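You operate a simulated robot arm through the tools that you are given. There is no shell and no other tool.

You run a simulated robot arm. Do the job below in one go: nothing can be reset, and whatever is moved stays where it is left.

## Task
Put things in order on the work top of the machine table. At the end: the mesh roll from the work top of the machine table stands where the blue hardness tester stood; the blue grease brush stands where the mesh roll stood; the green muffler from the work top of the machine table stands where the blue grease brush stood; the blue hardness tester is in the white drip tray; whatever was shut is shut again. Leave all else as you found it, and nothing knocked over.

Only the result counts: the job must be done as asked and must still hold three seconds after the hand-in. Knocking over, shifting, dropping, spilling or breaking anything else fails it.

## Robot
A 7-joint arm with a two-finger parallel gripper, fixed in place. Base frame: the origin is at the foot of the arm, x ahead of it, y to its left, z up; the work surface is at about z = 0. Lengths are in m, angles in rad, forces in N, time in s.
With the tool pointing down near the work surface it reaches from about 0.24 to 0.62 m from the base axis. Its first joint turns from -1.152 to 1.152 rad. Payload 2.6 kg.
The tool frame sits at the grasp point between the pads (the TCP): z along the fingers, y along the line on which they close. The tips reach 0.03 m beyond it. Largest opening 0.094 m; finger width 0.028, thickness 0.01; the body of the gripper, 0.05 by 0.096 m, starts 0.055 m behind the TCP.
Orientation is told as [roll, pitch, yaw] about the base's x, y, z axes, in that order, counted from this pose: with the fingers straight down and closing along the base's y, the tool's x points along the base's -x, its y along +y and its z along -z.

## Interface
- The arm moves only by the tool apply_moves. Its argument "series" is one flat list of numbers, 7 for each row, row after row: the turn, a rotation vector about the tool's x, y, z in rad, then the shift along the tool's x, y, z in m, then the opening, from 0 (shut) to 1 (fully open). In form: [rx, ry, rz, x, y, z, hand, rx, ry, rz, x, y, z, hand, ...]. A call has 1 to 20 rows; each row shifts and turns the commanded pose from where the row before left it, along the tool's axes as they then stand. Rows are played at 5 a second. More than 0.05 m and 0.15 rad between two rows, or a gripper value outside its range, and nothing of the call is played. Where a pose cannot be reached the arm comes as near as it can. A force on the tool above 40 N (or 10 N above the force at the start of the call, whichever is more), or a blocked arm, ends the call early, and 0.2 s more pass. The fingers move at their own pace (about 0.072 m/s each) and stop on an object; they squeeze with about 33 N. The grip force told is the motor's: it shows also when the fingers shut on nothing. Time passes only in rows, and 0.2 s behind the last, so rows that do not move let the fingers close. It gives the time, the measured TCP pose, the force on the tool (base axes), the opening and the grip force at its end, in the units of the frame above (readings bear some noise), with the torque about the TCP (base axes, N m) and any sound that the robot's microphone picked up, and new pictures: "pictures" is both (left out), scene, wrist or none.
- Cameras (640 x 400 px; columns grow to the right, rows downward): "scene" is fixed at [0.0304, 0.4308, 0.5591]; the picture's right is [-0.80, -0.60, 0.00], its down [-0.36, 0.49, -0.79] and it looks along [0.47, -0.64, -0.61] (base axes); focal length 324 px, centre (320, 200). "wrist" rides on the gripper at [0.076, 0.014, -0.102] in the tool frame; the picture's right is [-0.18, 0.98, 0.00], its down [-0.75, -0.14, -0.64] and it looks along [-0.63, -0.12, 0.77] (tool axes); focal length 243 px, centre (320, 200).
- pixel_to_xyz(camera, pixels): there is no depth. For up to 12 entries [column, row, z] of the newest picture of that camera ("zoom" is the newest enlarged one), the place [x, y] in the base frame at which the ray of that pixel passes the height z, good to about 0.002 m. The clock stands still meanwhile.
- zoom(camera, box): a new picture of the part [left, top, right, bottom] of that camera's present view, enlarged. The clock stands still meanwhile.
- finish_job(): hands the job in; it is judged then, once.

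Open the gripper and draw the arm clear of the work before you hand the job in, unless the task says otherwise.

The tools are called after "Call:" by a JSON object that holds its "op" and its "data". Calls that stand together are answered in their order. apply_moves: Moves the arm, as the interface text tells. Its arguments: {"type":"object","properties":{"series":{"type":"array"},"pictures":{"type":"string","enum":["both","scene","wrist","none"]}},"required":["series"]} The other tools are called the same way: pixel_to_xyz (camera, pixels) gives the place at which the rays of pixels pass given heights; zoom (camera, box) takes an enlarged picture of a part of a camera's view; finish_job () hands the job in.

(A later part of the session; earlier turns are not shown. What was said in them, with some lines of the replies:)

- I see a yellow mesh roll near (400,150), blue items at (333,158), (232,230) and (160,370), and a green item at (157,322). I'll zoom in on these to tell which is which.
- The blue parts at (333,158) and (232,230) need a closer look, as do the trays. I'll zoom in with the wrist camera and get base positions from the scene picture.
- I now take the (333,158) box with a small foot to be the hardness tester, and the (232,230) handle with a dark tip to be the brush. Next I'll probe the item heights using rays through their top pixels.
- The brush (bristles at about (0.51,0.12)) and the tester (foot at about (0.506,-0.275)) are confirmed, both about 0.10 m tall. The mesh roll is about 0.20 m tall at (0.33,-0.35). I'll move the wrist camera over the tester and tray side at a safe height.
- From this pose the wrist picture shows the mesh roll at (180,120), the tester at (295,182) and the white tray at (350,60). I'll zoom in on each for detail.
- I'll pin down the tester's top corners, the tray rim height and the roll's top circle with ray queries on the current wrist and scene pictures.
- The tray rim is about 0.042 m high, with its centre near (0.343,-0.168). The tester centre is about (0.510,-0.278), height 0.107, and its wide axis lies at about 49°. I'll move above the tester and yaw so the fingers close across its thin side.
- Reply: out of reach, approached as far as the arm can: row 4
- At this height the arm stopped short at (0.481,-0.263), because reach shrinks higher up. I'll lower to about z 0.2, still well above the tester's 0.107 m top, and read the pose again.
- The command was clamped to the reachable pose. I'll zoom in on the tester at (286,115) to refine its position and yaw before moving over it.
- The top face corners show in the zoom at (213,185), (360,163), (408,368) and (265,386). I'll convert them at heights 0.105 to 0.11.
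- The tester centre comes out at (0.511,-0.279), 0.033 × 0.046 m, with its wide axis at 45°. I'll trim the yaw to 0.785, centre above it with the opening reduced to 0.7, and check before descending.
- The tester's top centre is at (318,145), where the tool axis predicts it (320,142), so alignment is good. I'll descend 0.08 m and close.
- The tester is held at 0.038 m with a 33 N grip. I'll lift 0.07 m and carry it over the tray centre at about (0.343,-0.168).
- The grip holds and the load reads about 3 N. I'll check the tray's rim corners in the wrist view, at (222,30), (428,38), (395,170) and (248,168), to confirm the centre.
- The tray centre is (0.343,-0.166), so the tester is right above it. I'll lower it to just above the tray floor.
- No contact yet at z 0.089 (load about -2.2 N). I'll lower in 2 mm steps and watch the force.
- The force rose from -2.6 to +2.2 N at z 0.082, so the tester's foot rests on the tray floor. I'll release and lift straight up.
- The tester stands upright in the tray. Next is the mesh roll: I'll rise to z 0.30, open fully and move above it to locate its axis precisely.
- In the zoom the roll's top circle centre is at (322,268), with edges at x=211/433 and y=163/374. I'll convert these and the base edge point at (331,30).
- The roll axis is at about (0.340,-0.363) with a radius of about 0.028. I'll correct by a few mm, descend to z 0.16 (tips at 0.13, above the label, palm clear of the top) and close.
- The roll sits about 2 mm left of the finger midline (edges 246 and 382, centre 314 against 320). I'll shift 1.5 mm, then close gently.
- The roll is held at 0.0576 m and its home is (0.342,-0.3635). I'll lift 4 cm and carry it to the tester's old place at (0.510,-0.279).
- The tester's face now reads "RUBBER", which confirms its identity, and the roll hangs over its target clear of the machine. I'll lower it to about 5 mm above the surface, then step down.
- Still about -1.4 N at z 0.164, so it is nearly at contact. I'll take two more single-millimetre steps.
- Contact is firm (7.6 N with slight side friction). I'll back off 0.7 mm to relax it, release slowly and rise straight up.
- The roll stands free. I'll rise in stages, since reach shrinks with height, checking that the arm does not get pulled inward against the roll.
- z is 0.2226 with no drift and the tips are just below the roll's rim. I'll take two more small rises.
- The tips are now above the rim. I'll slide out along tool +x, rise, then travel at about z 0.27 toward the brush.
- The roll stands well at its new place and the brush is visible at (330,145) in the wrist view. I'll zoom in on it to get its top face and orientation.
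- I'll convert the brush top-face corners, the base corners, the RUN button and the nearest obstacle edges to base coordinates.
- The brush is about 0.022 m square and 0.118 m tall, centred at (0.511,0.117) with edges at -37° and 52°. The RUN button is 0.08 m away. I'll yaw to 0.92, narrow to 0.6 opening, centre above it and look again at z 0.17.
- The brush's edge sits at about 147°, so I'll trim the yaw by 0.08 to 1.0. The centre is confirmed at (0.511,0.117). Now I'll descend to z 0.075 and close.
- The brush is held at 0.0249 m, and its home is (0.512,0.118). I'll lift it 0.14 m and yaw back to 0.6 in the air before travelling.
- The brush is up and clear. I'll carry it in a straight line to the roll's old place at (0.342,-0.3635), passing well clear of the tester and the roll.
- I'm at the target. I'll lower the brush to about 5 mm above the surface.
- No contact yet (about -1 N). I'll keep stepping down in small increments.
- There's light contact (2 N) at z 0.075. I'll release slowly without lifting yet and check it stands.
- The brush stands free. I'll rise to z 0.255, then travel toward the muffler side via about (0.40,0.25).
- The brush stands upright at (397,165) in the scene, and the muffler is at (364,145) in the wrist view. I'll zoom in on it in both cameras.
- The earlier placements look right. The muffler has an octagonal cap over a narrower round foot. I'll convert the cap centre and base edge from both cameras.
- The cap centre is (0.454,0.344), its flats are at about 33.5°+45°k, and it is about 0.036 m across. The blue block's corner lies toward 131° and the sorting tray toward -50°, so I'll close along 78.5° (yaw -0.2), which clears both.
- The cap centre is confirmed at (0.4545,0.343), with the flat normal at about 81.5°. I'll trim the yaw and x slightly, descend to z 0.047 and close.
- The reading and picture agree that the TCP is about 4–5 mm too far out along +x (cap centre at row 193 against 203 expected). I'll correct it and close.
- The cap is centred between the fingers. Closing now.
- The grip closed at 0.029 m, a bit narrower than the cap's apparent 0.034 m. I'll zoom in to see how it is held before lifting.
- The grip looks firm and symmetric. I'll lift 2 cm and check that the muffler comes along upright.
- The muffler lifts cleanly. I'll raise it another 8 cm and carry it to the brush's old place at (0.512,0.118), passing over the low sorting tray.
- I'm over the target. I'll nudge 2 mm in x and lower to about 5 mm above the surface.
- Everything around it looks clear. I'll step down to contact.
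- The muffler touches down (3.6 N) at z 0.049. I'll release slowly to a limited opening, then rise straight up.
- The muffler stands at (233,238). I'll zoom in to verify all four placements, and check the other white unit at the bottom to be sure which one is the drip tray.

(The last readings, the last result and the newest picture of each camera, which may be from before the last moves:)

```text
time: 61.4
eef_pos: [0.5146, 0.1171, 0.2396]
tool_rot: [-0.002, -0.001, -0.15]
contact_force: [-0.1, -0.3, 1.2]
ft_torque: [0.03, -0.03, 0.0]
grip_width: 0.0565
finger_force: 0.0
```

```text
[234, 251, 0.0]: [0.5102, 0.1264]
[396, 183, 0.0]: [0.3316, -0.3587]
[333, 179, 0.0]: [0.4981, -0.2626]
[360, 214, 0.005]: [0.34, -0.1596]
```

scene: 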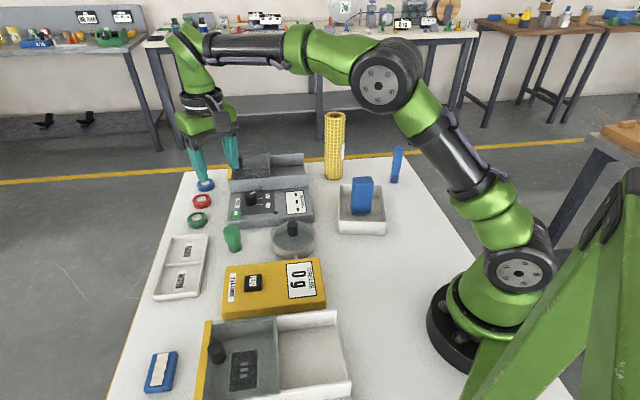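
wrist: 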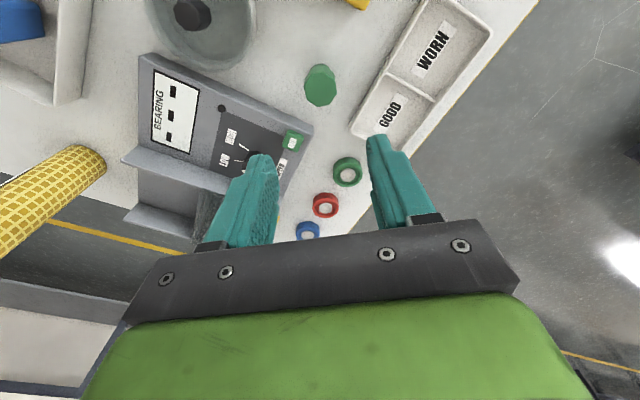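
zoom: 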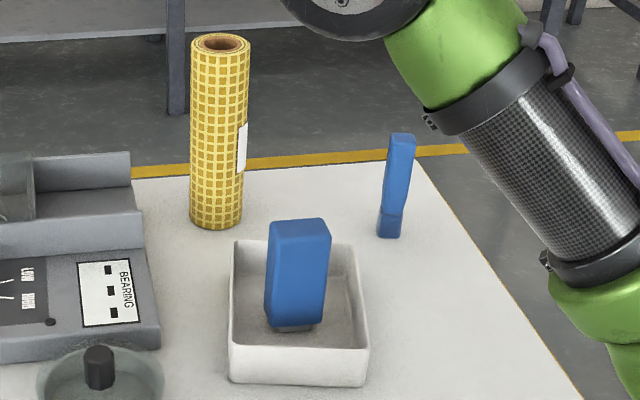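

All four items stand upright at their targets, and the bottom unit is an untouched guarded machine body, so the open deep white tray is the drip tray. I'll open the gripper, rise and retract toward the starting pose.

Call:
{"op": "apply_moves", "data": {"series": [0, 0, 0, 0, 0, -0.03, 0.8, 0, 0, 0, 0, 0, -0.03, 1, 0, 0, 0, 0.0247, -0.0374, 0, 1, 0, 0, 0, 0.0247, -0.0374, 0, 1, 0, 0, 0, 0.0247, -0.0374, 0, 1, 0, 0, 0, 0, 0, 0, 1, 0, 0, 0, 0, 0, 0, 1], "pictures": "both"}}

```text
time: 63.0
eef_pos: [0.4227, 0.0195, 0.2973]
tool_rot: [0.001, 0.0, -0.148]
contact_force: [-0.5, -0.6, -0.4]
ft_torque: [0.01, 0.0, 0.02]
grip_width: 0.0943
finger_force: 0.1
```

scene: 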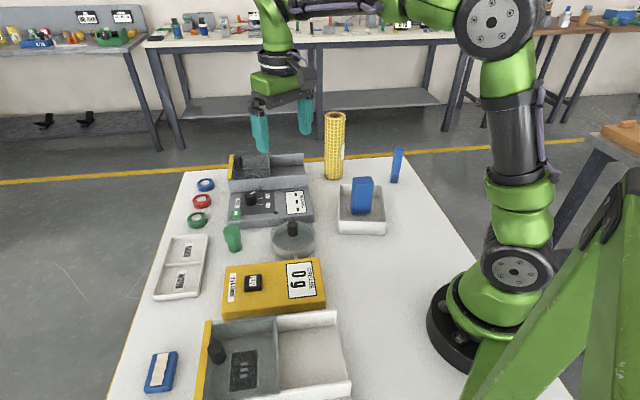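
wrist: 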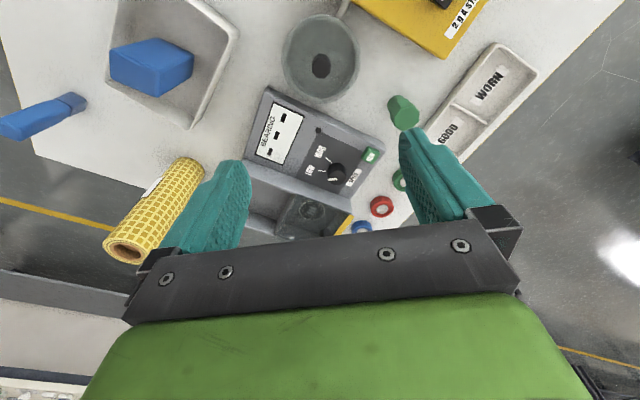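

The arm is clear with the gripper open. The roll is at (334,145), the brush at (397,165), the muffler at (233,238) and the tester in the tray at (361,195), all upright. Nothing else has moved, so I'm handing the job in.

Call:
{"op": "finish_job", "data": {}}

```text
The job is handed in.
```

The job is handed in. In the last pictures all four items stood upright, by my measurements within about 5 mm of their target spots:

| Item | Now stands |
|---|---|
| Blue hardness tester | in the middle of the white drip tray |
| Mesh roll | where the hardness tester stood, at about (0.510, -0.279) |
| Blue grease brush | where the mesh roll stood, at about (0.343, -0.364) |
| Green muffler | where the grease brush stood, at about (0.512, 0.118) |

- **Drip tray:** no tray was labelled as the drip tray, so I took the open, deep white one. The other white pieces are the tray marked GOOD and WORN and the unit with the sliding cover.
- **Covers:** I opened nothing, so everything that was shut stayed shut.
- **Other items:** nothing else looked moved or knocked over.

The arm is drawn clear with the gripper open. The tool gave no verdict, so I can't say how the job was judged.
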